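You operate a simulated robot arm through the tools that you are given. There is no shell and no other tool. Be economical: measure what you need, move in short steps, check, and stop when the job is done.

The job below is to be done with a simulated two-armed robot. You get a single attempt, and the scene is never put back.

JOB
Reload the carton former: red label carton out, white label carton clamped in.
Fine: slide the grey knob fully back first; the old carton goes in the green tray; the brown knob clamps. The former slides, so hold it for both knobs.

The check looks at the end state, three seconds after you hand in, the way a careful person would. Anything else that was tipped, shoved, dropped, spilled or broken makes it a failure.

ROBOT AND FRAMES
Two 7-joint arms with two-finger parallel grippers on one trunk, on a base that drives. Base frame: it is fixed to the floor where the robot stands at the start and does not move with it; the origin is under the middle of the robot, x ahead of it, y to its left, z up; the surface under the hand at the start is at about z = 900. Units: mm, degrees, N and s.
The left shoulder is at the start at [60, 143, 926], the right one opposite. With the tool pointing down near the work surface each hand reaches from about 280 to 700 mm from the robot's upright axis, wherever it stands, measured 20 degrees to its own side. Places, roughly: air tester [1250, 250, 1000]; black button of the water tank [1500, -300, 400]; black dial [1200, -500, 900]; blue button of the winder [1200, -700, 1200]; blue crate [1500, 750, 250]; blue dial [700, -900, 900]; collar with the blue knob [1600, -900, 1000]; core with the blue label [1750, -750, 250]; core with the yellow label [1750, -500, 250]; crank of the hand press [800, 300, 400]; crank of the winder [1200, -700, 1100]; dial of the can stand [1500, 800, 1000]; filter box [1250, 750, 1000]; filter slide [1200, 600, 1000]; full film roll [1500, 250, 250]; gate arm of the bar guide [500, 700, 900]. Payload 1.57 kg a hand.
Tool frame (each hand has its own): the origin (TCP) lies between the finger pads and is the grasp point; the fingertips stand 30 mm ahead of it; z points along the fingers, y is the line along which they close. Largest opening 110 mm; finger width 24, thickness 12; the body of the gripper, 48 by 112 mm, starts 78 mm behind the TCP.
Orientation is that of the tool frame in the base frame, as a unit quaternion [w, x, y, z]. With the fingers straight down and closing along the base's y, the tool's x points along the base's -x, its y along +y and its z along -z.

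CONTROLS
- The arms move only by the tool play_rows. It takes "left_motion", "right_motion" or both (then of equal length, played together; a hand with none holds still); each is a list of rows, each a list of 6 numbers: the shift along the tool's x, y, z in units of 30 mm (1.0 is 30 mm), then the turn, a rotation vector about the tool's x, y, z in units of 6 degrees (1.0 is 6 degrees). In form: [[dx, dy, dz, rx, ry, rz], ...]. A call has 1 to 20 rows; each row shifts and turns the commanded pose from where the row before left it, along the tool's axes as they then stand. "left_jaw" and "right_jaw" are, for a hand that has rows, the opening in per cent of the stroke, from 0 (shut) to 100 (fully open), set as the call begins (left out, the last holds). A call with a number of a shift or a turn outside -1 to 1 is refused whole. Rows are played at 5 a second. More than 50 mm and 8.6 degrees between two rows, or a gripper value outside its range, and nothing of the call is played. A pose out of reach is approached as far as the arm can. The call stops where the force on the tool passes 80 N (or 10 N more than at its start, if that is more) or the arm is blocked; 0.2 s more then pass. The fingers move at their own pace (about 45 mm/s each) and stop on an object; they squeeze with about 33 N. The grip force told is the motor's: it shows also when the fingers shut on nothing. Time passes only in rows, and 0.2 s behind the last, so rows that do not move let the fingers close. The reply holds the time, the measured pose of the TCP, the force on the tool along the base axes, the opening and the grip force, in the units named above and with some noise, with the torque about the TCP (base axes, N m) and any sound that the robot's microphone picked up, and new pictures: "views" is both (left out), scene, wrist or none (wrist: the cameras of the hands that moved).
- Cameras (640 x 400 px; columns grow to the right, rows downward): "scene" is now at [47.9, -6.1, 1535.5]; the picture's right is [-0.06, -1.00, 0.00], its down [-0.76, 0.04, -0.64] and it looks along [0.64, -0.04, -0.77] (base axes); focal length 269 px, centre (320, 200). "left" rides on the left gripper at [70, -16, -141] in its tool frame; the picture's right is [0.23, 0.97, 0.00], its down [-0.86, 0.20, -0.48] and it looks along [-0.47, 0.11, 0.88] (tool axes); focal length 222 px, centre (320, 200). "right" rides on the right gripper at [70, 16, -141] in its tool frame; the picture's right is [-0.23, 0.97, 0.00], its down [-0.86, -0.20, -0.48] and it looks along [-0.47, -0.11, 0.88] (tool axes); focal length 222 px, centre (320, 200). There is no depth. A picture from a camera that has moved, and an enlarged one, comes with that camera's place and axes in the base frame and with its lens.
- lift_body(by): slides the trunk up (or, below 0, down) by that many mm; the arms and the scene camera ride with it, the base frame stays. It gives what a move gives, with no picture.
- base_move(legs): drives the robot by 1 to 6 legs, each [ahead, left, turn to the left] in mm, mm and degrees, along the robot's own axes; the way and the turn of a leg run together, so that a leg with both is an arc; at most 1500 mm and 180 degrees a leg. The arms and the cameras ride along, it lands a little off, and it stops where it bumps. It gives what a move gives, and a new picture of the scene camera.
- turn_head(pan, tilt): turns the head with the scene camera to pan (to the left, within 86 degrees either way) and tilt (down, from -29 to 69), counted from straight ahead of the robot. It gives what a move gives, and a new picture of the scene camera.
- close_up(camera, box): a new picture of the part [left, top, right, bottom] of that camera's present view, enlarged. It takes no simulated time.
- close_job(): hands the job in; it is judged then, once.

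Work in short steps. Places have to be worked out from the pictures, the camera data and where the tool is seen: move nearer, look again, correct. Check each grasp and each placing, and mend what went wrong. You have 120 turns and 260 pictures in all, those below and enlarged ones among them. Open the grippers and draw the arms clear of the work before you hand the job in, unless the task says otherwise; then end with one line.

The tools are called by a JSON object that holds its "op" and its "data". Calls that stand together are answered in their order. play_rows: Moves the arms, as the interface text tells. Its arguments: {"type":"object","properties":{"left_motion":{"type":"array","items":{"type":"array","items":{"type":"number"}}},"left_jaw":{"type":"number"},"right_motion":{"type":"array","items":{"type":"array","items":{"type":"number"}}},"right_jaw":{"type":"number"},"views":{"type":"string","enum":["both","scene","wrist","none"]}},"required":[]} The other tools are called the same way: lift_body (by) slides the trunk up or down; base_move (legs) drives the base; turn_head (pan, tilt) turns the head that bears the scene camera; close_up (camera, box) takes an enlarged picture of a part of a camera's view; close_job () hands the job in.

At the start:

```text
clock: 0.0
left_eef_pos: [607.0, 198.8, 1000.2]
left_tcp_rot: [0.0, 0.0, 1.0, 0.0]
left_force: [0.0, 0.8, -1.1]
left_torque: [-0.02, -0.01, 0.02]
left_finger_gap: 109.9
left_grip_force: 0.0
right_eef_pos: [473.3, -241.0, 999.7]
right_tcp_rot: [0.001, 0.0, 1.0, 0.0]
right_force: [-0.1, -0.4, -0.5]
right_torque: [-0.02, 0.01, 0.01]
right_finger_gap: 110.1
right_grip_force: 0.0
trunk travel left (down, up): [-525.0, 65.0]
robot x, y, heading: [0.4, -3.4, 0.1]
head pan, tilt: [-3.4, 49.9]
```

scene: 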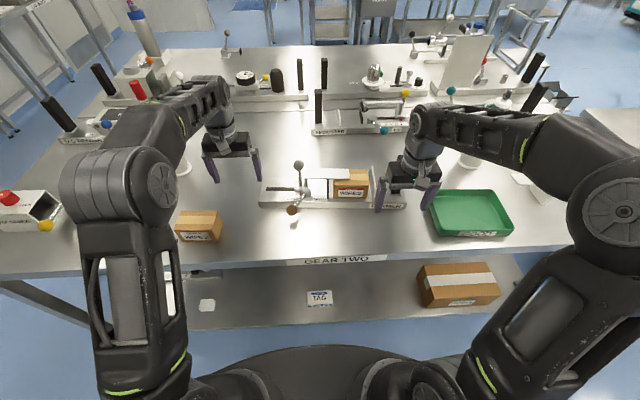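
right: 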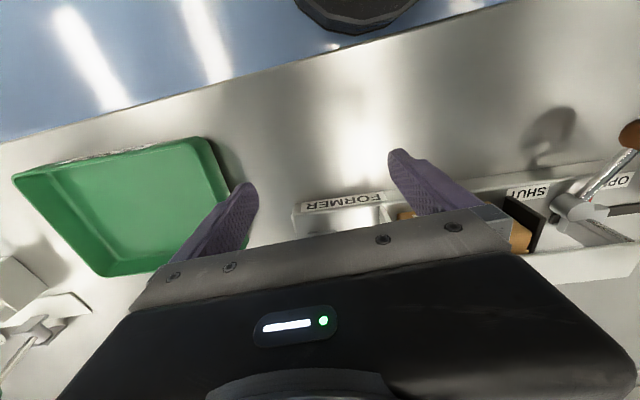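
left: 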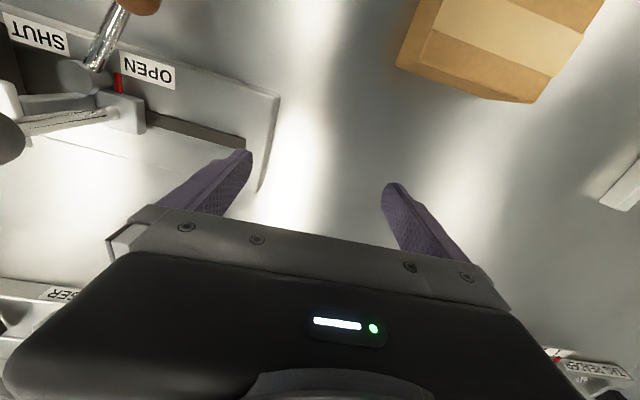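

I start with enlarged views of the former and the cartons.

{"op": "close_up", "data": {"camera": "scene", "box": [240, 140, 420, 230]}}

{"op": "close_up", "data": {"camera": "scene", "box": [160, 190, 260, 260]}}

{"op": "close_up", "data": {"camera": "scene", "box": [380, 240, 540, 320]}}

```text
3.56 times, centred on (330, 185) of scene
camera zoom: at [47.9, -6.1, 1535.5], right [-0.06, -1.0, 0.0], down [-0.76, 0.04, -0.64], along [0.64, -0.04, -0.77], focal length 956 px, centre (284, 253)
```

zoom: 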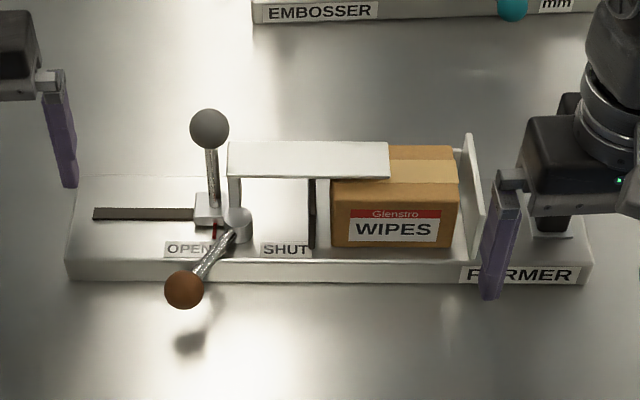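

```text
5.71 times, centred on (210, 225) of scene
camera zoom: at [47.9, -6.1, 1535.5], right [-0.06, -1.0, 0.0], down [-0.76, 0.04, -0.64], along [0.64, -0.04, -0.77], focal length 1536 px, centre (949, 57)
```

zoom: 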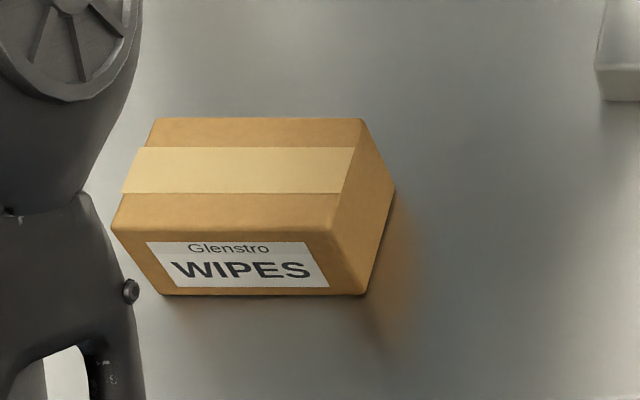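

```text
4.00 times, centred on (460, 280) of scene
camera zoom: at [47.9, -6.1, 1535.5], right [-0.06, -1.0, 0.0], down [-0.76, 0.04, -0.64], along [0.64, -0.04, -0.77], focal length 1075 px, centre (-240, -120)
```

zoom: 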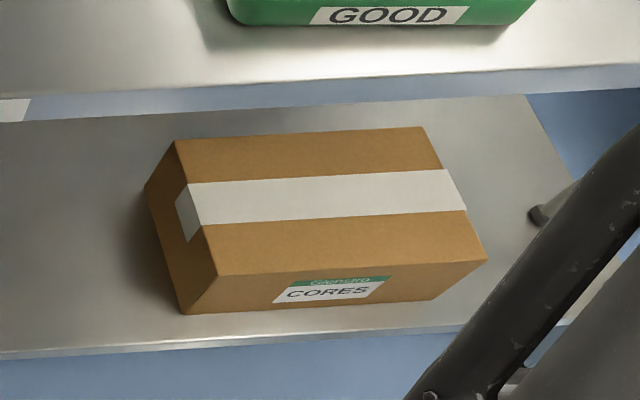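

{"op": "close_up", "data": {"camera": "left", "box": [0, 0, 290, 180]}}

{"op": "close_up", "data": {"camera": "right", "box": [280, 90, 640, 315]}}

```text
2.21 times, centred on (145, 90) of left
camera zoom: at [536.5, 182.2, 1140.8], right [-0.23, 0.97, 0.0], down [0.86, 0.2, 0.48], along [0.47, 0.11, -0.88], focal length 490 px, centre (706, 443)
```

zoom: 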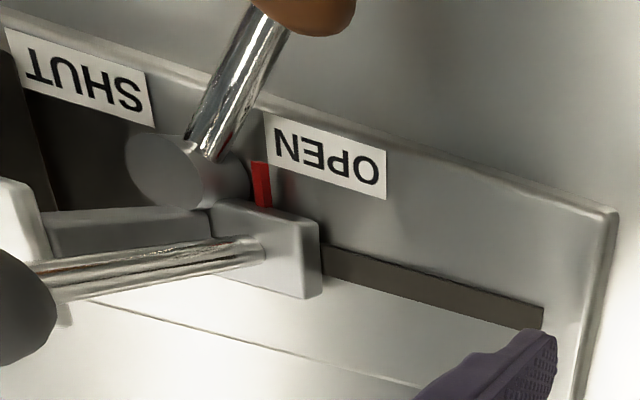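

```text
1.78 times, centred on (460, 202) of right
camera zoom: at [404.0, -225.5, 1143.3], right [0.23, 0.97, 0.0], down [0.86, -0.2, 0.48], along [0.47, -0.11, -0.88], focal length 395 px, centre (71, 196)
```

zoom: 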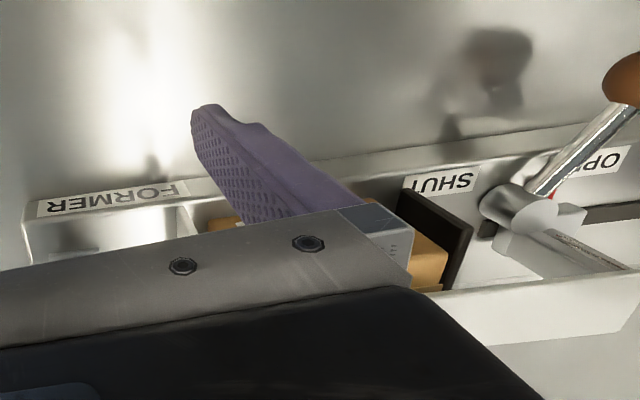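

The former lies along y (turned about 5°), with the levers in its left half. I raise both hands and shift the left one so that its camera looks onto the knobs.

{"op": "play_rows", "data": {"left_motion": [[0, 0, -1, 0, 0, 0], [0, 0, -1, 0, 0, 0], [0, 0, -1, 0, 0, 0], [1, -1, 0, 0, 0, 0], [1, -1, 0, 0, 0, 0], [1, 0, 0, 0, 0, 0]], "right_motion": [[0, 0, -1, 0, 0, 0], [0, 0, -1, 0, 0, 0], [0, -1, -1, 0, 0, 0], [0, -1, 0, 0, 0, 0], [0, -1, 0, 0, 0, 0], [0, -1, 0, 0, 0, 0]]}}

```text
clock: 1.4
left_eef_pos: [517.7, 139.9, 1038.8]
left_tcp_rot: [0.001, -0.001, 1.0, -0.001]
left_force: [0.0, 1.0, 0.9]
left_torque: [-0.01, -0.01, -0.02]
left_finger_gap: 109.9
left_grip_force: 0.1
left hand out of reach, approached as far as the arm can: row 2, 3
right_eef_pos: [472.6, -362.0, 1087.9]
right_tcp_rot: [0.0, -0.001, 1.0, 0.0]
right_force: [0.6, -0.1, -0.1]
right_torque: [-0.01, -0.03, 0.02]
right_finger_gap: 110.0
right_grip_force: 0.0
trunk travel left (down, up): [-525.0, 65.0]
robot x, y, heading: [-1.5, -2.0, 0.0]
head pan, tilt: [-3.4, 49.9]
camera scene: at [46.8, -6.2, 1535.6], right [-0.06, -1.0, 0.0], down [-0.76, 0.04, -0.64], along [0.64, -0.04, -0.76], focal length 269 px, centre (320, 200)
camera right: at [402.5, -345.0, 1232.4], right [0.23, 0.97, 0.0], down [0.85, -0.2, 0.48], along [0.47, -0.11, -0.88], focal length 222 px, centre (320, 200)
camera left: at [446.9, 123.1, 1179.5], right [-0.23, 0.97, 0.0], down [0.85, 0.2, 0.48], along [0.47, 0.11, -0.88], focal length 222 px, centre (320, 200)
```

scene: 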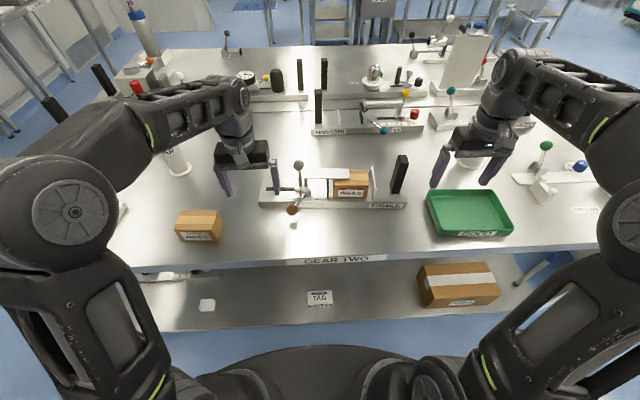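
right: 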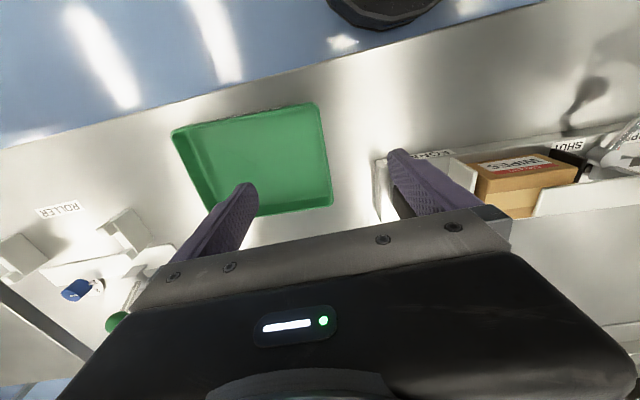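
left: 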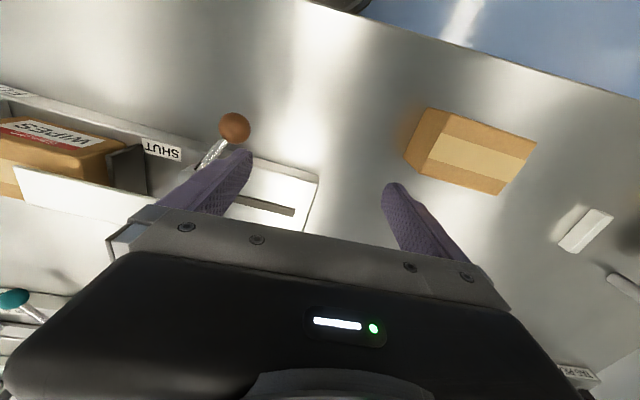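

A black upright post stands on the former's right end, likely the hold grip. I zoom in on it.

{"op": "close_up", "data": {"camera": "scene", "box": [250, 140, 420, 225]}}

{"op": "close_up", "data": {"camera": "right", "box": [360, 90, 640, 240]}}

```text
3.76 times, centred on (335, 182) of scene
camera zoom: at [46.8, -6.2, 1535.6], right [-0.06, -1.0, 0.0], down [-0.76, 0.04, -0.64], along [0.64, -0.04, -0.76], focal length 1012 px, centre (264, 266)
```

zoom: 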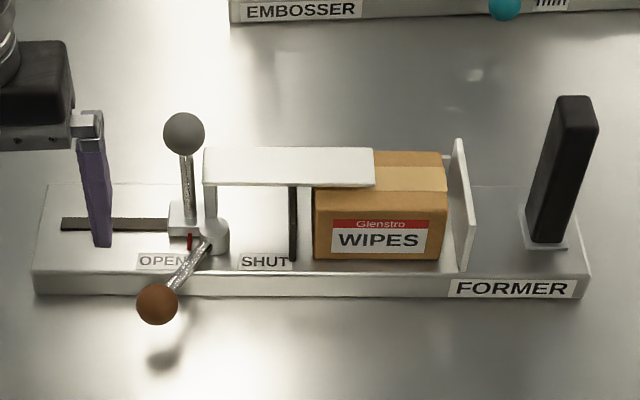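

```text
2.29 times, centred on (500, 165) of right
camera zoom: at [402.5, -345.0, 1232.4], right [0.23, 0.97, 0.0], down [0.85, -0.2, 0.48], along [0.47, -0.11, -0.88], focal length 508 px, centre (-91, 280)
```

zoom: 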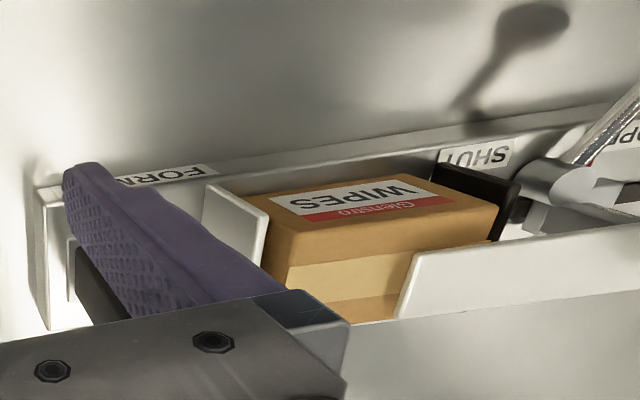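

The post is at roughly (585, -266), z 922–1057. I bring the right hand above it, turned 4.6° to match the former.

{"op": "play_rows", "data": {"right_motion": [[0, 0, -0.7, 0, 0, 0.77], [0, 0, -0.7, 0, 0, 0], [-0.9, 0.8, 0, 0, 0, 0], [-0.9, 0.8, 0, 0, 0, 0], [-0.9, 0.8, 0, 0, 0, 0], [-0.5, 0.8, 0, 0, 0, 0]], "right_jaw": 65}}

```text
clock: 2.8
left_eef_pos: [519.9, 140.7, 1038.4]
left_tcp_rot: [0.0, 0.0, 1.0, 0.001]
left_force: [-0.8, 0.5, 0.6]
left_torque: [0.02, 0.0, 0.0]
left_finger_gap: 110.2
left_grip_force: 0.2
right_eef_pos: [523.4, -315.1, 1113.2]
right_tcp_rot: [0.019, 0.013, 1.0, -0.019]
right_force: [-0.5, -0.1, 0.6]
right_torque: [0.04, -0.03, 0.02]
right_finger_gap: 71.5
right_grip_force: 0.0
right hand out of reach, approached as far as the arm can: row 1, 2, 4, 5, 6
trunk travel left (down, up): [-525.0, 65.0]
robot x, y, heading: [1.4, 0.1, 0.1]
head pan, tilt: [-3.4, 49.9]
camera scene: at [47.6, -6.7, 1535.5], right [-0.06, -1.0, 0.0], down [-0.76, 0.04, -0.64], along [0.64, -0.04, -0.77], focal length 269 px, centre (320, 200)
camera right: at [447.6, -291.3, 1253.7], right [0.25, 0.97, -0.03], down [0.83, -0.2, 0.52], along [0.5, -0.15, -0.85], focal length 222 px, centre (320, 200)
```

scene: 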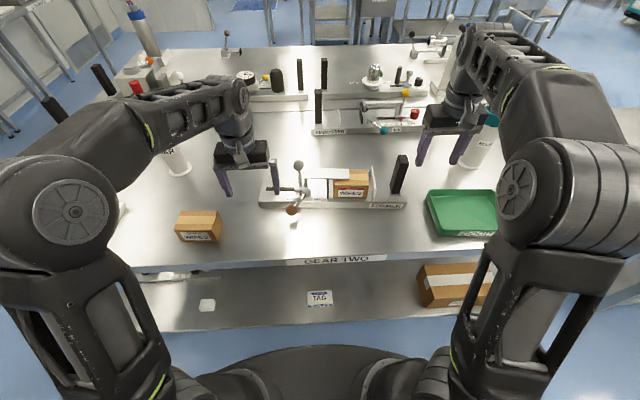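
right: 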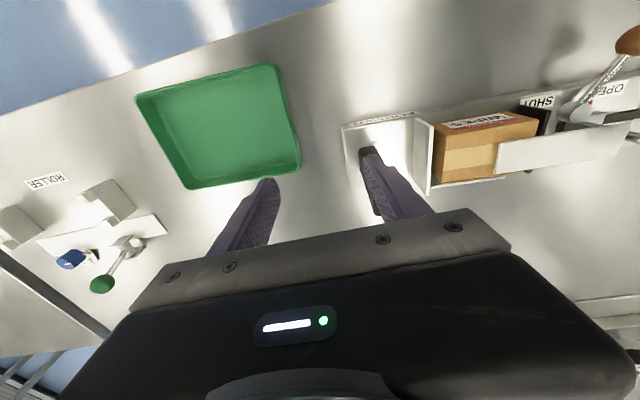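

The arm is near its reach limit at this height; I raise the trunk by 60, which lifts the shoulders.

{"op": "lift_body", "data": {"by": 60}}

```text
clock: 3.8
left_eef_pos: [519.1, 139.2, 1097.9]
left_tcp_rot: [0.0, 0.0, 1.0, 0.0]
left_force: [0.7, 0.1, 0.3]
left_torque: [0.02, -0.01, 0.0]
left_finger_gap: 109.9
left_grip_force: 0.0
right_eef_pos: [523.4, -314.8, 1174.5]
right_tcp_rot: [0.02, 0.013, 1.0, -0.019]
right_force: [0.3, 0.3, 0.1]
right_torque: [-0.02, -0.01, 0.04]
right_finger_gap: 71.6
right_grip_force: 0.0
trunk travel left (down, up): [-585.0, 5.0]
robot x, y, heading: [-0.2, 0.8, 0.1]
head pan, tilt: [-3.4, 49.9]
```

{"op": "play_rows", "data": {"right_motion": [[0, 0.5, 0.75, 0, 0, 0.25], [-0.7, 0.5, 0.75, 0, 0, 0.25], [-0.7, 0.6, 0, 0, 0, 0], [-0.6, 0, 0, 0, 0, 0], [0, 0, 0, 0, 0, 0]], "right_jaw": 65, "views": "both"}}

```text
clock: 5.0
left_eef_pos: [518.4, 140.2, 1099.0]
left_tcp_rot: [0.0, 0.0, 1.0, 0.0]
left_force: [0.0, 0.2, 0.7]
left_torque: [0.03, -0.02, 0.02]
left_finger_gap: 110.0
left_grip_force: 0.2
right_eef_pos: [586.6, -271.8, 1131.8]
right_tcp_rot: [0.021, 0.039, 0.999, -0.019]
right_force: [-0.2, 0.6, -0.1]
right_torque: [-0.01, 0.0, -0.01]
right_finger_gap: 71.3
right_grip_force: 0.1
trunk travel left (down, up): [-585.0, 5.0]
robot x, y, heading: [-0.8, 2.5, -0.1]
head pan, tilt: [-3.4, 49.9]
camera scene: at [47.4, -5.9, 1595.6], right [-0.06, -1.0, 0.0], down [-0.76, 0.04, -0.64], along [0.64, -0.04, -0.77], focal length 269 px, centre (320, 200)
camera right: at [514.2, -245.3, 1272.0], right [0.3, 0.95, -0.02], down [0.82, -0.25, 0.52], along [0.49, -0.18, -0.85], focal length 222 px, centre (320, 200)
```

scene: 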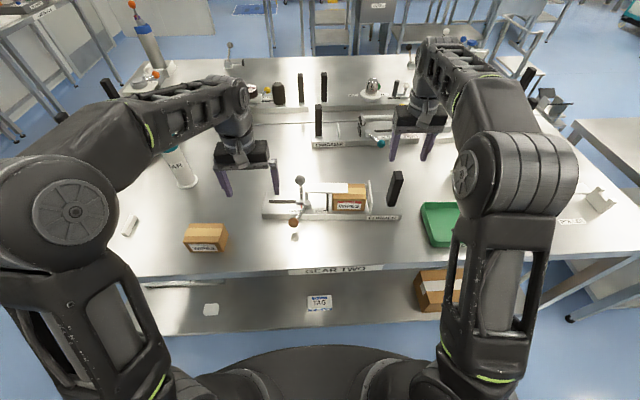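
right: 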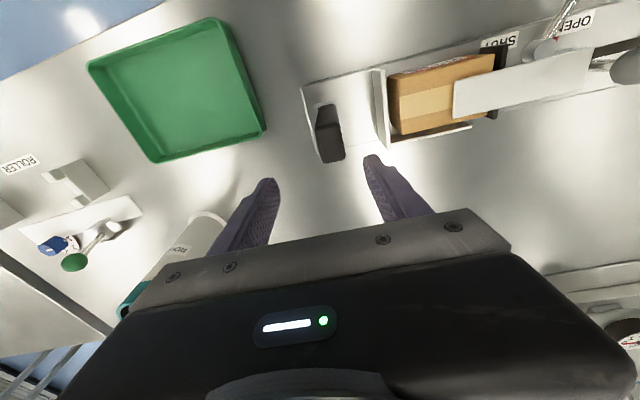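

{"op": "close_up", "data": {"camera": "right", "box": [270, 70, 400, 210]}}

{"op": "close_up", "data": {"camera": "scene", "box": [250, 150, 420, 235]}}

```text
2.86 times, centred on (335, 140) of right
camera zoom: at [514.2, -245.3, 1272.0], right [0.3, 0.95, -0.02], down [0.82, -0.25, 0.52], along [0.49, -0.18, -0.85], focal length 635 px, centre (277, 371)
```

zoom: 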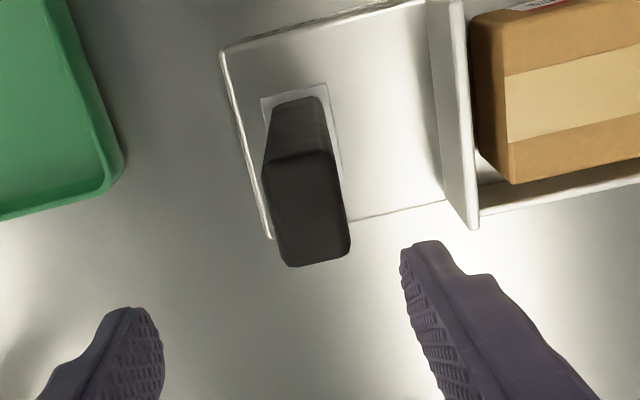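

```text
3.76 times, centred on (335, 192) of scene
camera zoom: at [47.4, -5.9, 1595.6], right [-0.06, -1.0, 0.0], down [-0.76, 0.04, -0.64], along [0.64, -0.04, -0.77], focal length 1012 px, centre (264, 228)
```

zoom: 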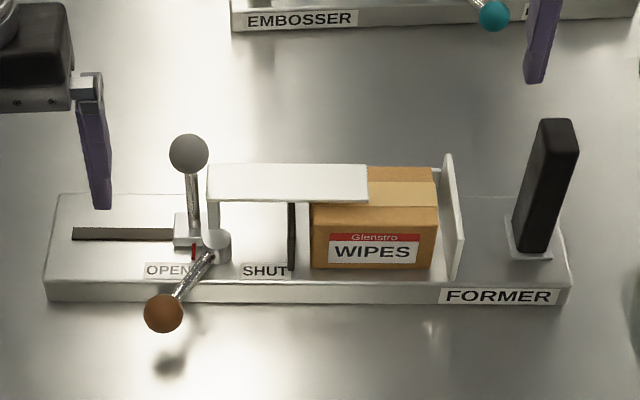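

Post top is centred at about (578, -261). I level the tool, shift over it, descend to z≈1018 and close.

{"op": "play_rows", "data": {"right_motion": [[0.31, 0.34, 0, -0.38, 0.38, 0], [0, 0, 0.6, 0, 0, 0], [0, 0, 0.8, 0, 0, 0], [0, 0, 0.8, 0, 0, 0], [0, 0, 0.8, 0, 0, 0], [0, 0, 0.8, 0, 0, 0], [0, 0, 0, 0, 0, 0]], "right_jaw": 65, "views": "both"}}

```text
clock: 6.6
left_eef_pos: [516.7, 139.8, 1098.0]
left_tcp_rot: [0.0, 0.0, 1.0, 0.001]
left_force: [0.9, 0.2, -1.1]
left_torque: [0.0, 0.03, 0.01]
left_finger_gap: 110.0
left_grip_force: 0.1
right_eef_pos: [583.7, -267.0, 1014.3]
right_tcp_rot: [0.001, 0.038, 0.999, 0.003]
right_force: [-0.4, 0.6, -1.2]
right_torque: [-0.03, 0.02, 0.0]
right_finger_gap: 71.3
right_grip_force: 0.1
right hand out of reach, approached as far as the arm can: row 1
trunk travel left (down, up): [-585.0, 5.0]
robot x, y, heading: [-0.8, 0.2, -0.1]
head pan, tilt: [-3.4, 49.9]
camera scene: at [47.6, -6.0, 1595.6], right [-0.06, -1.0, 0.0], down [-0.76, 0.04, -0.64], along [0.64, -0.04, -0.77], focal length 269 px, centre (320, 200)
camera right: at [515.2, -246.0, 1157.0], right [0.3, 0.95, 0.01], down [0.84, -0.27, 0.48], along [0.46, -0.14, -0.88], focal length 222 px, centre (320, 200)
```

scene: 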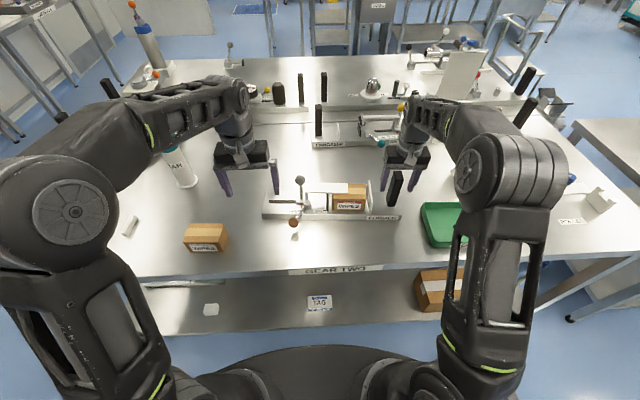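
right: 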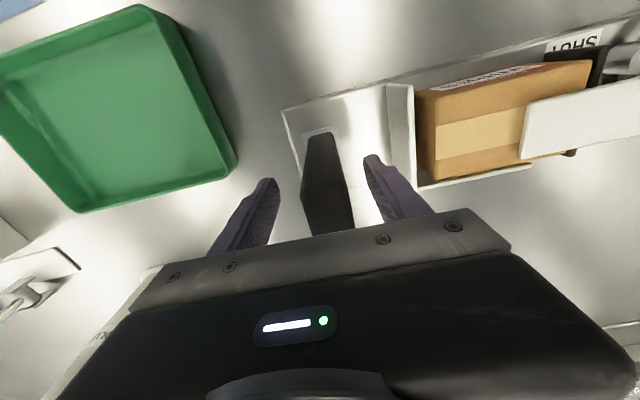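

Post is between the fingers, about 4 mm toward the left finger. I shift and close gently.

{"op": "play_rows", "data": {"right_motion": [[0.1, 0.15, 0, 0, 0, 0], [0, 0, 0, 0, 0, 0], [0, 0, 0, 0, 0, 0], [0, 0, 0, 0, 0, 0], [0, 0, 0, 0, 0, 0], [0, 0, 0, 0, 0, 0]], "right_jaw": 0, "views": "wrist"}}

```text
clock: 8.0
left_eef_pos: [519.7, 140.9, 1097.8]
left_tcp_rot: [0.0, 0.0, 1.0, 0.0]
left_force: [-0.7, -0.1, 0.2]
left_torque: [-0.03, 0.01, 0.0]
left_finger_gap: 110.1
left_grip_force: 0.1
right_eef_pos: [581.7, -261.3, 1014.0]
right_tcp_rot: [0.002, 0.038, 0.999, 0.003]
right_force: [0.3, 3.2, -0.4]
right_torque: [-1.92, 0.59, -0.16]
right_finger_gap: 25.7
right_grip_force: 33.2
trunk travel left (down, up): [-585.0, 5.0]
robot x, y, heading: [3.0, 0.8, -0.0]
head pan, tilt: [-3.4, 49.9]
camera right: at [512.5, -241.0, 1157.7], right [0.3, 0.95, 0.0], down [0.84, -0.27, 0.48], along [0.46, -0.14, -0.88], focal length 222 px, centre (320, 200)
```

right: 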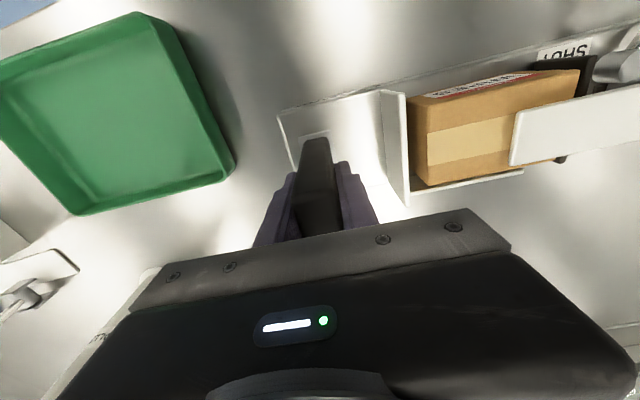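

The former is held (gap 25.7). The grey knob triangulates to (599, 20, 1032); I bring the left hand above it.

{"op": "play_rows", "data": {"left_motion": [[-0.7, -1, 0, 0, 0, 0.77], [-0.7, -1, 0, 0, 0, 0], [-0.6, -1, 0, 0, 0, 0], [-0.3, -1, 0, 0, 0, 0], [0, 0, 0, 0, 0, 0]], "left_jaw": 60, "views": "both"}}

```text
clock: 9.2
left_eef_pos: [583.0, 16.3, 1096.4]
left_tcp_rot: [0.001, 0.04, 0.999, -0.001]
left_force: [0.0, 0.4, -0.1]
left_torque: [-0.01, 0.0, -0.02]
left_finger_gap: 66.1
left_grip_force: 0.2
right_eef_pos: [582.0, -262.8, 1013.9]
right_tcp_rot: [0.001, 0.038, 0.999, 0.002]
right_force: [-0.6, 0.5, 0.8]
right_torque: [-2.25, 0.78, -0.04]
right_finger_gap: 26.2
right_grip_force: 32.9
trunk travel left (down, up): [-585.0, 5.0]
robot x, y, heading: [-2.2, 1.6, 0.1]
head pan, tilt: [-3.4, 49.9]
camera scene: at [48.3, -5.0, 1595.5], right [-0.06, -1.0, 0.0], down [-0.76, 0.04, -0.64], along [0.64, -0.04, -0.77], focal length 269 px, centre (320, 200)
camera left: at [511.8, 5.6, 1238.4], right [-0.15, 0.99, 0.0], down [0.87, 0.13, 0.48], along [0.47, 0.07, -0.88], focal length 222 px, centre (320, 200)
```

scene: 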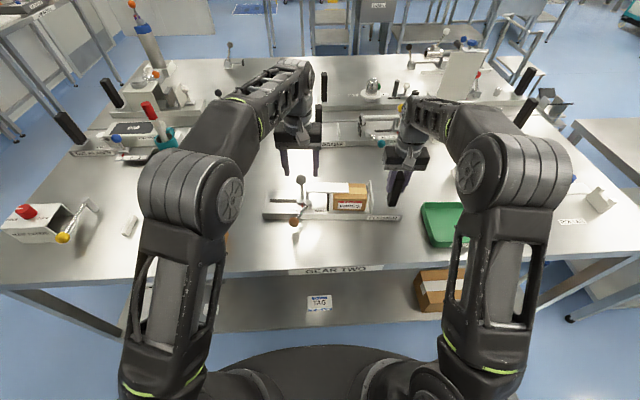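
left: 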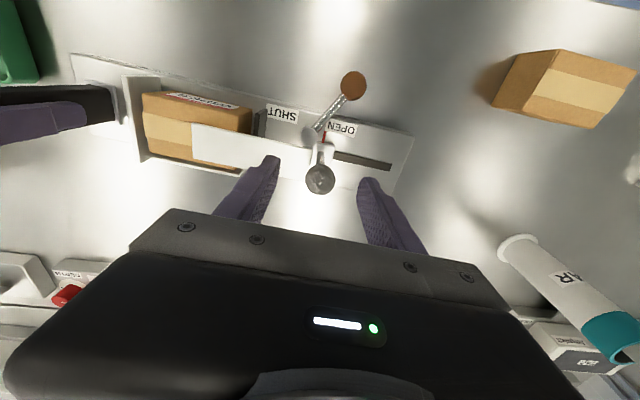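

Knob confirmed at (597, 18, 1032). I lower around it, cage it loosely, and look.

{"op": "play_rows", "data": {"left_motion": [[-0.47, 0.03, 0, 0, 0, 0], [0, 0, 0.7, 0, 0, 0], [0, 0, 0.7, 0, 0, 0], [0, 0, 0.7, 0, 0, 0], [0, 0, 0, 0, 0, 0]], "left_jaw": 60, "views": "both"}}

{"op": "close_up", "data": {"camera": "scene", "box": [250, 130, 420, 235]}}

```text
clock: 10.4
left_eef_pos: [580.8, 16.9, 1033.4]
left_tcp_rot: [0.0, 0.04, 0.999, 0.0]
left_force: [-0.8, 0.1, -0.2]
left_torque: [-0.02, -0.02, -0.01]
left_finger_gap: 66.1
left_grip_force: 0.1
left hand out of reach, approached as far as the arm can: row 1
right_eef_pos: [581.8, -262.8, 1014.7]
right_tcp_rot: [0.0, 0.038, 0.999, 0.002]
right_force: [0.0, -0.8, -0.2]
right_torque: [-2.16, 0.71, 0.05]
right_finger_gap: 26.2
right_grip_force: 33.2
trunk travel left (down, up): [-585.0, 5.0]
robot x, y, heading: [0.9, 1.9, -0.0]
head pan, tilt: [-3.4, 49.9]
camera scene: at [48.1, -6.0, 1595.5], right [-0.06, -1.0, 0.0], down [-0.76, 0.04, -0.64], along [0.64, -0.04, -0.77], focal length 269 px, centre (320, 200)
camera left: at [508.6, 6.1, 1174.3], right [-0.15, 0.99, 0.0], down [0.87, 0.13, 0.48], along [0.47, 0.07, -0.88], focal length 222 px, centre (320, 200)
```

scene: 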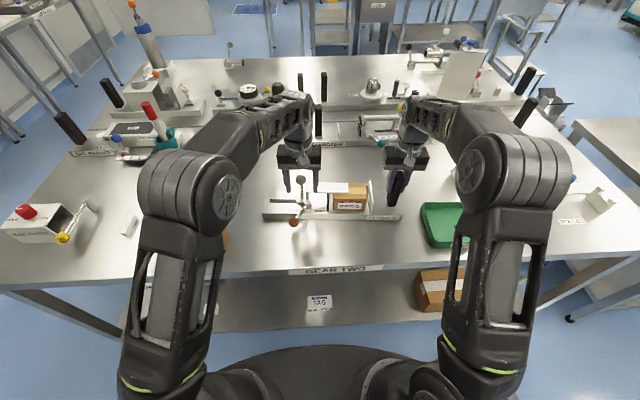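
left: 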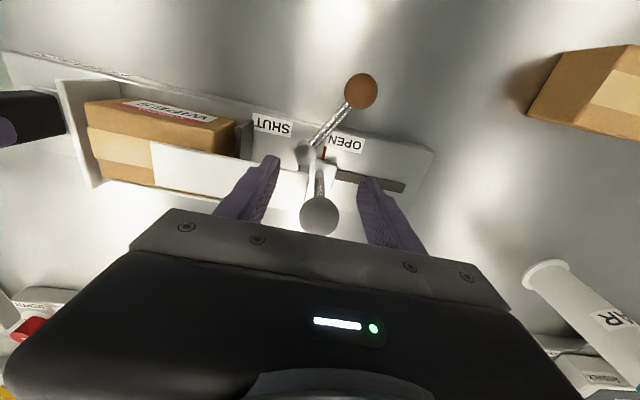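

```text
3.76 times, centred on (335, 182) of scene
camera zoom: at [48.1, -6.0, 1595.5], right [-0.06, -1.0, 0.0], down [-0.76, 0.04, -0.64], along [0.64, -0.04, -0.77], focal length 1012 px, centre (264, 266)
```

zoom: 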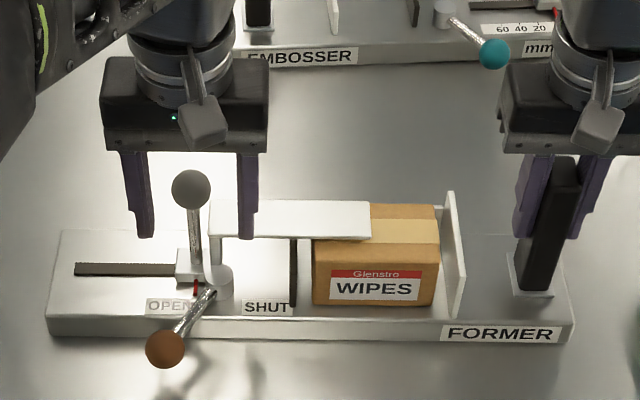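

Knob is still 17 mm ahead of the TCP; I move forward and close to a loose cage.

{"op": "play_rows", "data": {"left_motion": [[-0.3, 0.03, 0, 0, 0, 0], [-0.27, 0, 0, 0, 0, 0], [0, 0, 0, 0, 0, 0], [0, 0, 0, 0, 0, 0]], "left_jaw": 38, "views": "wrist"}}

```text
clock: 11.4
left_eef_pos: [597.4, 15.4, 1033.8]
left_tcp_rot: [0.0, 0.04, 0.999, 0.0]
left_force: [-0.1, -0.2, 0.1]
left_torque: [-0.04, 0.01, 0.02]
left_finger_gap: 41.7
left_grip_force: 0.0
right_eef_pos: [581.2, -262.6, 1014.1]
right_tcp_rot: [0.001, 0.039, 0.999, 0.002]
right_force: [0.3, -1.3, 1.0]
right_torque: [-2.09, 0.46, 0.06]
right_finger_gap: 26.2
right_grip_force: 33.0
trunk travel left (down, up): [-585.0, 5.0]
robot x, y, heading: [1.7, 0.2, 0.1]
head pan, tilt: [-3.4, 49.9]
camera left: at [526.3, 5.4, 1174.6], right [-0.15, 0.99, 0.0], down [0.87, 0.13, 0.48], along [0.47, 0.07, -0.88], focal length 222 px, centre (320, 200)
```

left: 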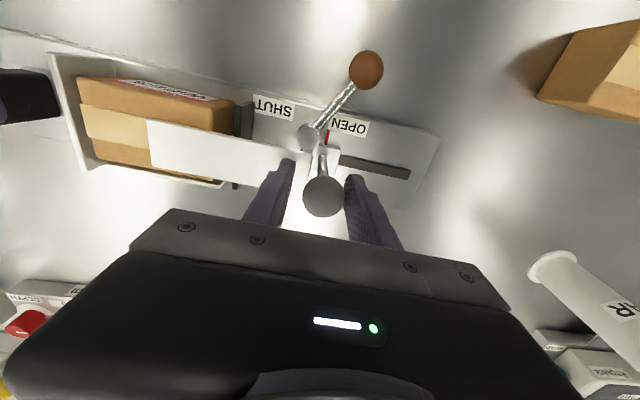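

The knob is caged. I slide it back (+tool y) by about 60 mm in small steps.

{"op": "play_rows", "data": {"left_motion": [[0, 0.4, 0, 0, 0, 0], [0, 0.4, 0, 0, 0, 0], [0, 0.4, 0, 0, 0, 0], [0, 0.4, 0, 0, 0, 0], [0, 0.4, 0, 0, 0, 0]], "views": "both"}}

```text
clock: 12.6
left_eef_pos: [601.6, 75.8, 1034.1]
left_tcp_rot: [0.0, 0.04, 0.999, 0.0]
left_force: [2.0, -7.9, -4.4]
left_torque: [0.09, -0.04, 0.0]
left_finger_gap: 49.1
left_grip_force: 3.5
right_eef_pos: [581.9, -262.3, 1012.9]
right_tcp_rot: [0.001, 0.038, 0.999, 0.004]
right_force: [-1.0, 10.5, -0.3]
right_torque: [-1.13, -0.2, 0.55]
right_finger_gap: 25.9
right_grip_force: 33.1
trunk travel left (down, up): [-585.0, 5.0]
robot x, y, heading: [-1.7, 0.4, -0.2]
head pan, tilt: [-3.4, 49.9]
camera scene: at [48.2, -5.5, 1595.5], right [-0.06, -1.0, 0.0], down [-0.76, 0.04, -0.64], along [0.64, -0.04, -0.77], focal length 269 px, centre (320, 200)
camera left: at [530.4, 65.2, 1175.8], right [-0.15, 0.99, 0.0], down [0.87, 0.13, 0.48], along [0.47, 0.07, -0.88], focal length 222 px, centre (320, 200)
```

scene: 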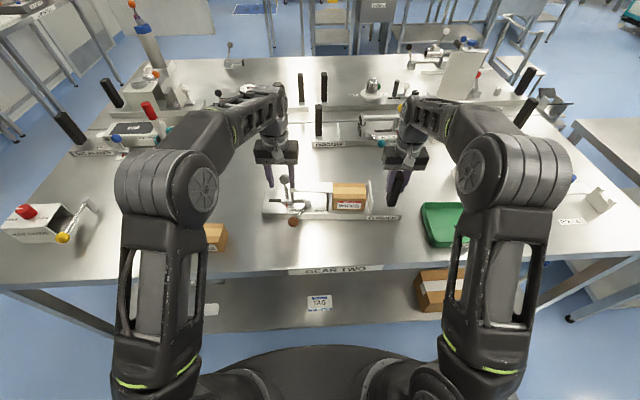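
left: 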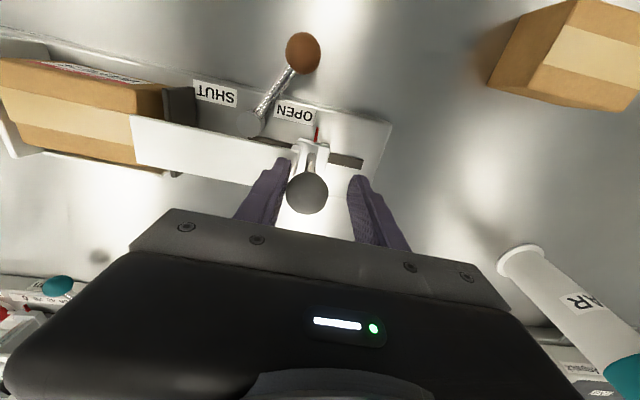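

It slides well while the hub and pad stay put. I continue toward the end of the slot.

{"op": "play_rows", "data": {"left_motion": [[0, 0.3, 0, 0, 0, 0], [0, 0.3, 0, 0, 0, 0], [0, 0.3, 0, 0, 0, 0], [0, 0.2, 0, 0, 0, 0]], "views": "both"}}

{"op": "close_up", "data": {"camera": "scene", "box": [240, 140, 420, 235]}}

```text
clock: 13.6
left_eef_pos: [606.2, 108.4, 1033.5]
left_tcp_rot: [0.001, 0.04, 0.999, 0.0]
left_force: [-1.4, -7.7, 1.0]
left_torque: [-0.07, 0.0, -0.03]
left_finger_gap: 49.0
left_grip_force: 4.0
right_eef_pos: [581.5, -261.2, 1014.3]
right_tcp_rot: [0.002, 0.039, 0.999, 0.002]
right_force: [2.1, 12.8, -0.1]
right_torque: [-2.36, 0.63, -0.51]
right_finger_gap: 26.2
right_grip_force: 32.6
trunk travel left (down, up): [-585.0, 5.0]
robot x, y, heading: [-2.7, -1.7, 0.2]
head pan, tilt: [-3.4, 49.9]
camera scene: at [48.3, -5.0, 1595.5], right [-0.06, -1.0, 0.0], down [-0.76, 0.04, -0.64], along [0.64, -0.04, -0.77], focal length 269 px, centre (320, 200)
camera left: at [534.5, 98.5, 1174.8], right [-0.15, 0.99, 0.0], down [0.87, 0.13, 0.48], along [0.47, 0.07, -0.88], focal length 222 px, centre (320, 200)
```

scene: 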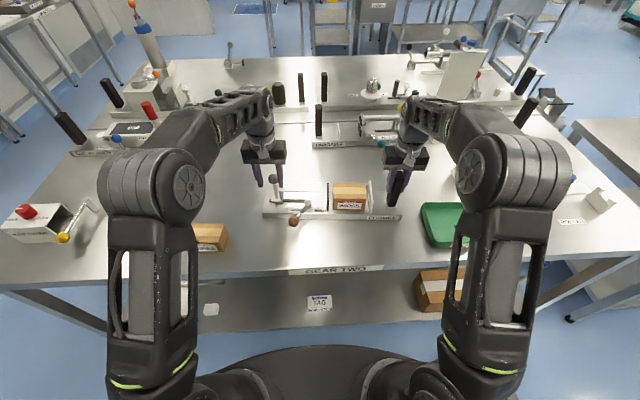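
left: 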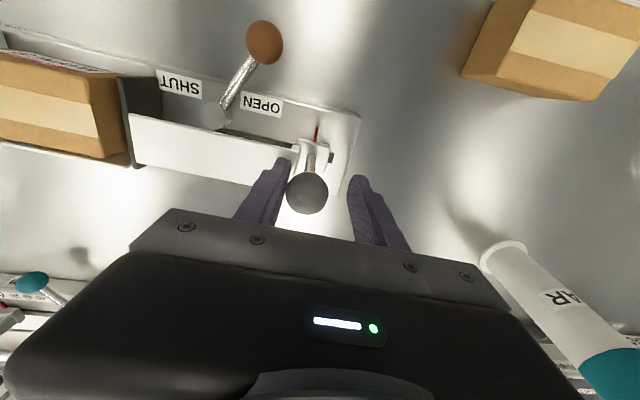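

```text
3.56 times, centred on (330, 188) of scene
camera zoom: at [48.3, -5.0, 1595.5], right [-0.06, -1.0, 0.0], down [-0.76, 0.04, -0.64], along [0.64, -0.04, -0.77], focal length 956 px, centre (284, 244)
```

zoom: 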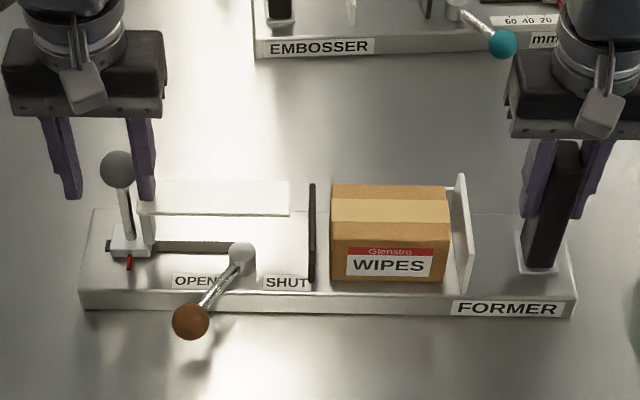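

Only a few mm of slot remain; I push gently until it stops.

{"op": "play_rows", "data": {"left_motion": [[0, 0.15, 0, 0, 0, 0], [0, 0.15, 0, 0, 0, 0], [0, 0.15, 0, 0, 0, 0]], "views": "none"}}

{"op": "close_up", "data": {"camera": "scene", "box": [250, 160, 350, 230]}}

```text
clock: 14.4
left_eef_pos: [608.6, 120.7, 1034.8]
left_tcp_rot: [0.0, 0.041, 0.999, -0.001]
left_force: [-2.7, -11.7, -0.6]
left_torque: [-0.03, 0.0, -0.06]
left_finger_gap: 52.7
left_grip_force: 6.0
right_eef_pos: [581.1, -261.6, 1014.2]
right_tcp_rot: [0.001, 0.039, 0.999, 0.003]
right_force: [3.5, 12.4, 0.8]
right_torque: [-2.14, 0.6, -0.49]
right_finger_gap: 26.0
right_grip_force: 33.3
trunk travel left (down, up): [-585.0, 5.0]
robot x, y, heading: [0.4, 2.8, -0.0]
head pan, tilt: [-3.4, 49.9]
```

```text
5.71 times, centred on (300, 195) of scene
camera zoom: at [48.2, -5.8, 1595.5], right [-0.06, -1.0, 0.0], down [-0.76, 0.04, -0.64], along [0.64, -0.04, -0.77], focal length 1536 px, centre (434, 229)
```

zoom: 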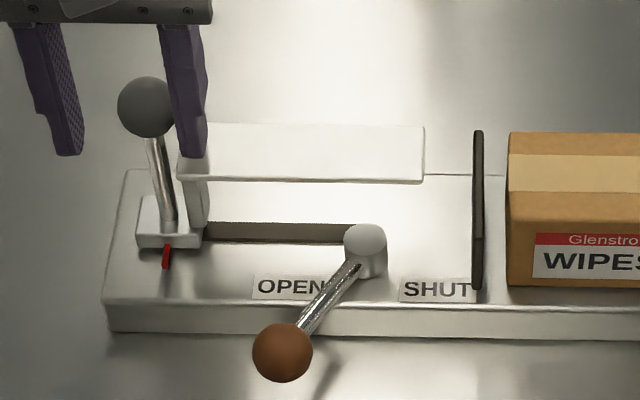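

{"op": "play_rows", "data": {"left_motion": [[0, 0.2, 0, 0, 0, 0], [0, 0.2, 0, 0, 0, 0]], "views": "none"}}

{"op": "close_up", "data": {"camera": "scene", "box": [250, 160, 350, 230]}}

```text
clock: 15.0
left_eef_pos: [606.3, 129.5, 1031.9]
left_tcp_rot: [-0.001, 0.042, 0.999, -0.005]
left_force: [-3.7, -27.3, -2.1]
left_torque: [-0.01, 0.11, -0.14]
left_finger_gap: 65.9
left_grip_force: 13.4
right_eef_pos: [582.1, -258.9, 1013.9]
right_tcp_rot: [0.001, 0.038, 0.999, 0.004]
right_force: [3.4, 25.5, 0.2]
right_torque: [-2.47, 0.34, -0.41]
right_finger_gap: 26.5
right_grip_force: 33.1
trunk travel left (down, up): [-585.0, 5.0]
robot x, y, heading: [2.6, -3.6, -0.1]
head pan, tilt: [-3.4, 49.9]
```

```text
5.71 times, centred on (300, 195) of scene
camera zoom: at [48.2, -6.1, 1595.5], right [-0.06, -1.0, 0.0], down [-0.76, 0.04, -0.64], along [0.64, -0.04, -0.77], focal length 1536 px, centre (434, 229)
```

zoom: 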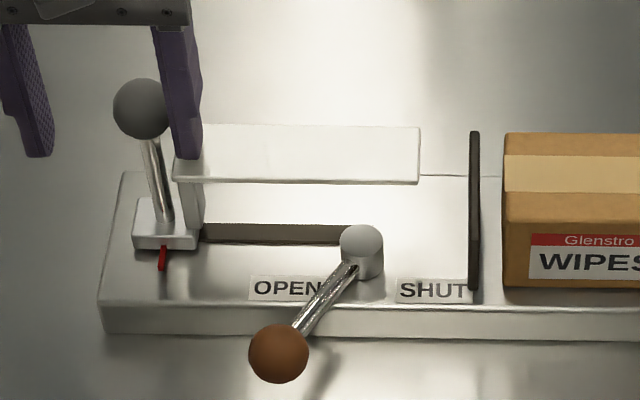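

The knob is at its end stop (the former began to give 2 mm). I open the left hand and withdraw it, and release the post with the right, raising it.

{"op": "play_rows", "data": {"left_motion": [[0, -0.3, 0, 0, 0, 0], [0, 0, 0, 0, 0, 0], [0.8, 0, 0, 0, 0, 0], [1, 0, 0, 0, 0, 0], [1, 0, 0, 0, 0, 0], [0, 0.5, -1, 0, 0, 0], [0, 1, -1, 0, 0, 0], [0, 1, 0, 0, 0, 0]], "left_jaw": 75, "right_motion": [[0, 0, 0, 0, 0, 0], [0, 0, 0, 0, 0, 0], [0, 0, -1, 0, 0, 0], [0, 0, -1, 0, 0, 0], [0.3, 0, -1, 0, 0, 0], [0.7, 0, -0.3, 0, 0, 0], [0, 0, 0, 0, 0, 0], [0, 0, 0, 0, 0, 0]], "right_jaw": 65, "views": "both"}}

{"op": "close_up", "data": {"camera": "scene", "box": [240, 140, 500, 270]}}

```text
clock: 16.8
left_eef_pos: [530.6, 206.6, 1094.9]
left_tcp_rot: [0.0, 0.041, 0.999, 0.0]
left_force: [0.6, -0.4, 0.3]
left_torque: [0.01, 0.0, 0.02]
left_finger_gap: 82.6
left_grip_force: 0.1
right_eef_pos: [549.6, -256.0, 1115.4]
right_tcp_rot: [0.002, 0.038, 0.999, 0.003]
right_force: [0.1, -0.3, -0.1]
right_torque: [-0.05, 0.0, 0.0]
right_finger_gap: 71.5
right_grip_force: 0.1
trunk travel left (down, up): [-585.0, 5.0]
robot x, y, heading: [-2.1, 2.8, 0.3]
head pan, tilt: [-3.4, 49.9]
camera scene: at [48.0, -5.6, 1595.5], right [-0.06, -1.0, 0.0], down [-0.76, 0.04, -0.64], along [0.64, -0.04, -0.77], focal length 269 px, centre (320, 200)
camera right: at [480.5, -235.8, 1258.5], right [0.3, 0.95, 0.01], down [0.84, -0.27, 0.48], along [0.46, -0.14, -0.88], focal length 222 px, centre (320, 200)
camera left: at [459.0, 195.8, 1236.3], right [-0.15, 0.99, 0.0], down [0.87, 0.13, 0.48], along [0.47, 0.07, -0.88], focal length 222 px, centre (320, 200)
```

scene: 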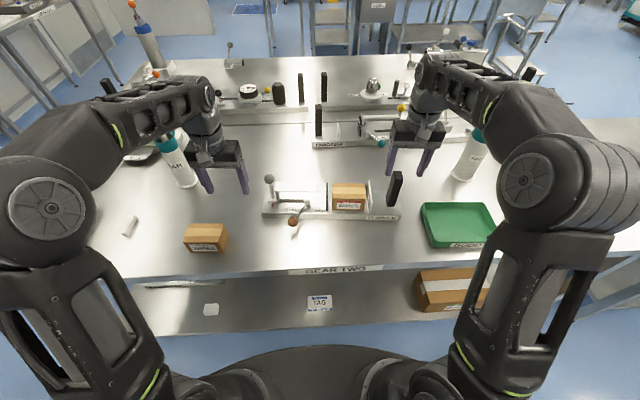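
right: 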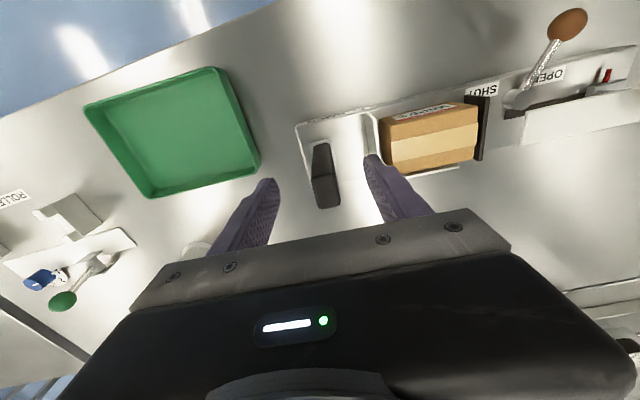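
left: 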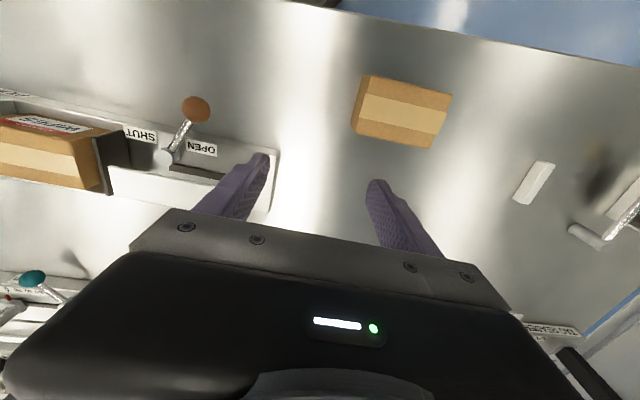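

```text
2.46 times, centred on (370, 205) of scene
camera zoom: at [48.0, -5.6, 1595.5], right [-0.06, -1.0, 0.0], down [-0.76, 0.04, -0.64], along [0.64, -0.04, -0.77], focal length 662 px, centre (197, 188)
```

zoom: 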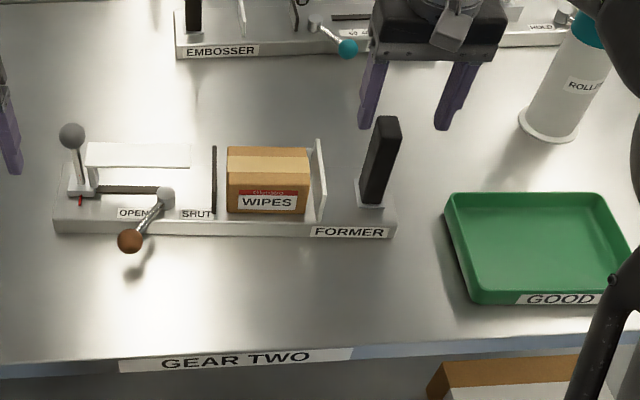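

The carton measures about 96 × 60 × 58 mm, centred near (598, -122), with free front and back faces. I rotate the right hand 90° so that it grips front-to-back.

{"op": "play_rows", "data": {"right_motion": [[0.5, 0.5, 0, 0, 0, 1], [0, 0, 0, 0, 0, 1], [0, 0, 0, 0, 0, 1], [0, 0, 0, 0, 0, 1], [0, 0, 0, 0, 0, 1], [0, 0, 0, 0, 0, 1], [0, 0, 0, 0, 0, 1], [0, 0, 0, 0, 0, 1], [0, 0, 0, 0, 0, 1], [0, 0, 0, 0, 0, 1], [0, 0, 0, 0, 0, 1], [0, 0, 0, 0, 0, 1], [0, 0, 0, 0, 0, 1], [0, 0, 0, 0, 0, 1], [0, 0, 0, 0, 0, 1]], "right_jaw": 85, "views": "both"}}

```text
clock: 20.0
left_eef_pos: [530.7, 207.0, 1095.4]
left_tcp_rot: [0.0, 0.04, 0.999, 0.0]
left_force: [-0.5, 0.0, -0.5]
left_torque: [0.02, -0.01, 0.0]
left_finger_gap: 82.5
left_grip_force: 0.0
right_eef_pos: [536.8, -244.9, 1115.6]
right_tcp_rot: [-0.001, 0.734, 0.679, 0.003]
right_force: [-0.1, -0.9, 1.0]
right_torque: [0.0, 0.02, 0.01]
right_finger_gap: 93.4
right_grip_force: 0.1
trunk travel left (down, up): [-585.0, 5.0]
robot x, y, heading: [1.1, 0.6, -0.1]
head pan, tilt: [-3.4, 49.9]
camera scene: at [47.9, -6.1, 1595.5], right [-0.06, -1.0, 0.0], down [-0.76, 0.04, -0.64], along [0.64, -0.04, -0.77], focal length 269 px, centre (320, 200)
camera right: at [557.6, -176.6, 1259.7], right [0.95, -0.3, 0.0], down [-0.27, -0.84, 0.47], along [-0.14, -0.45, -0.88], focal length 222 px, centre (320, 200)
```

scene: 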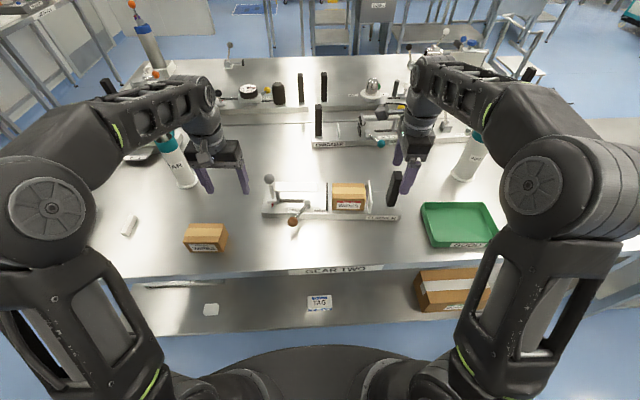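
right: 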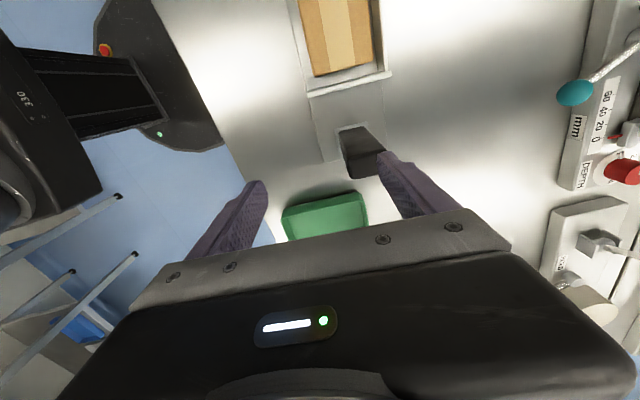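

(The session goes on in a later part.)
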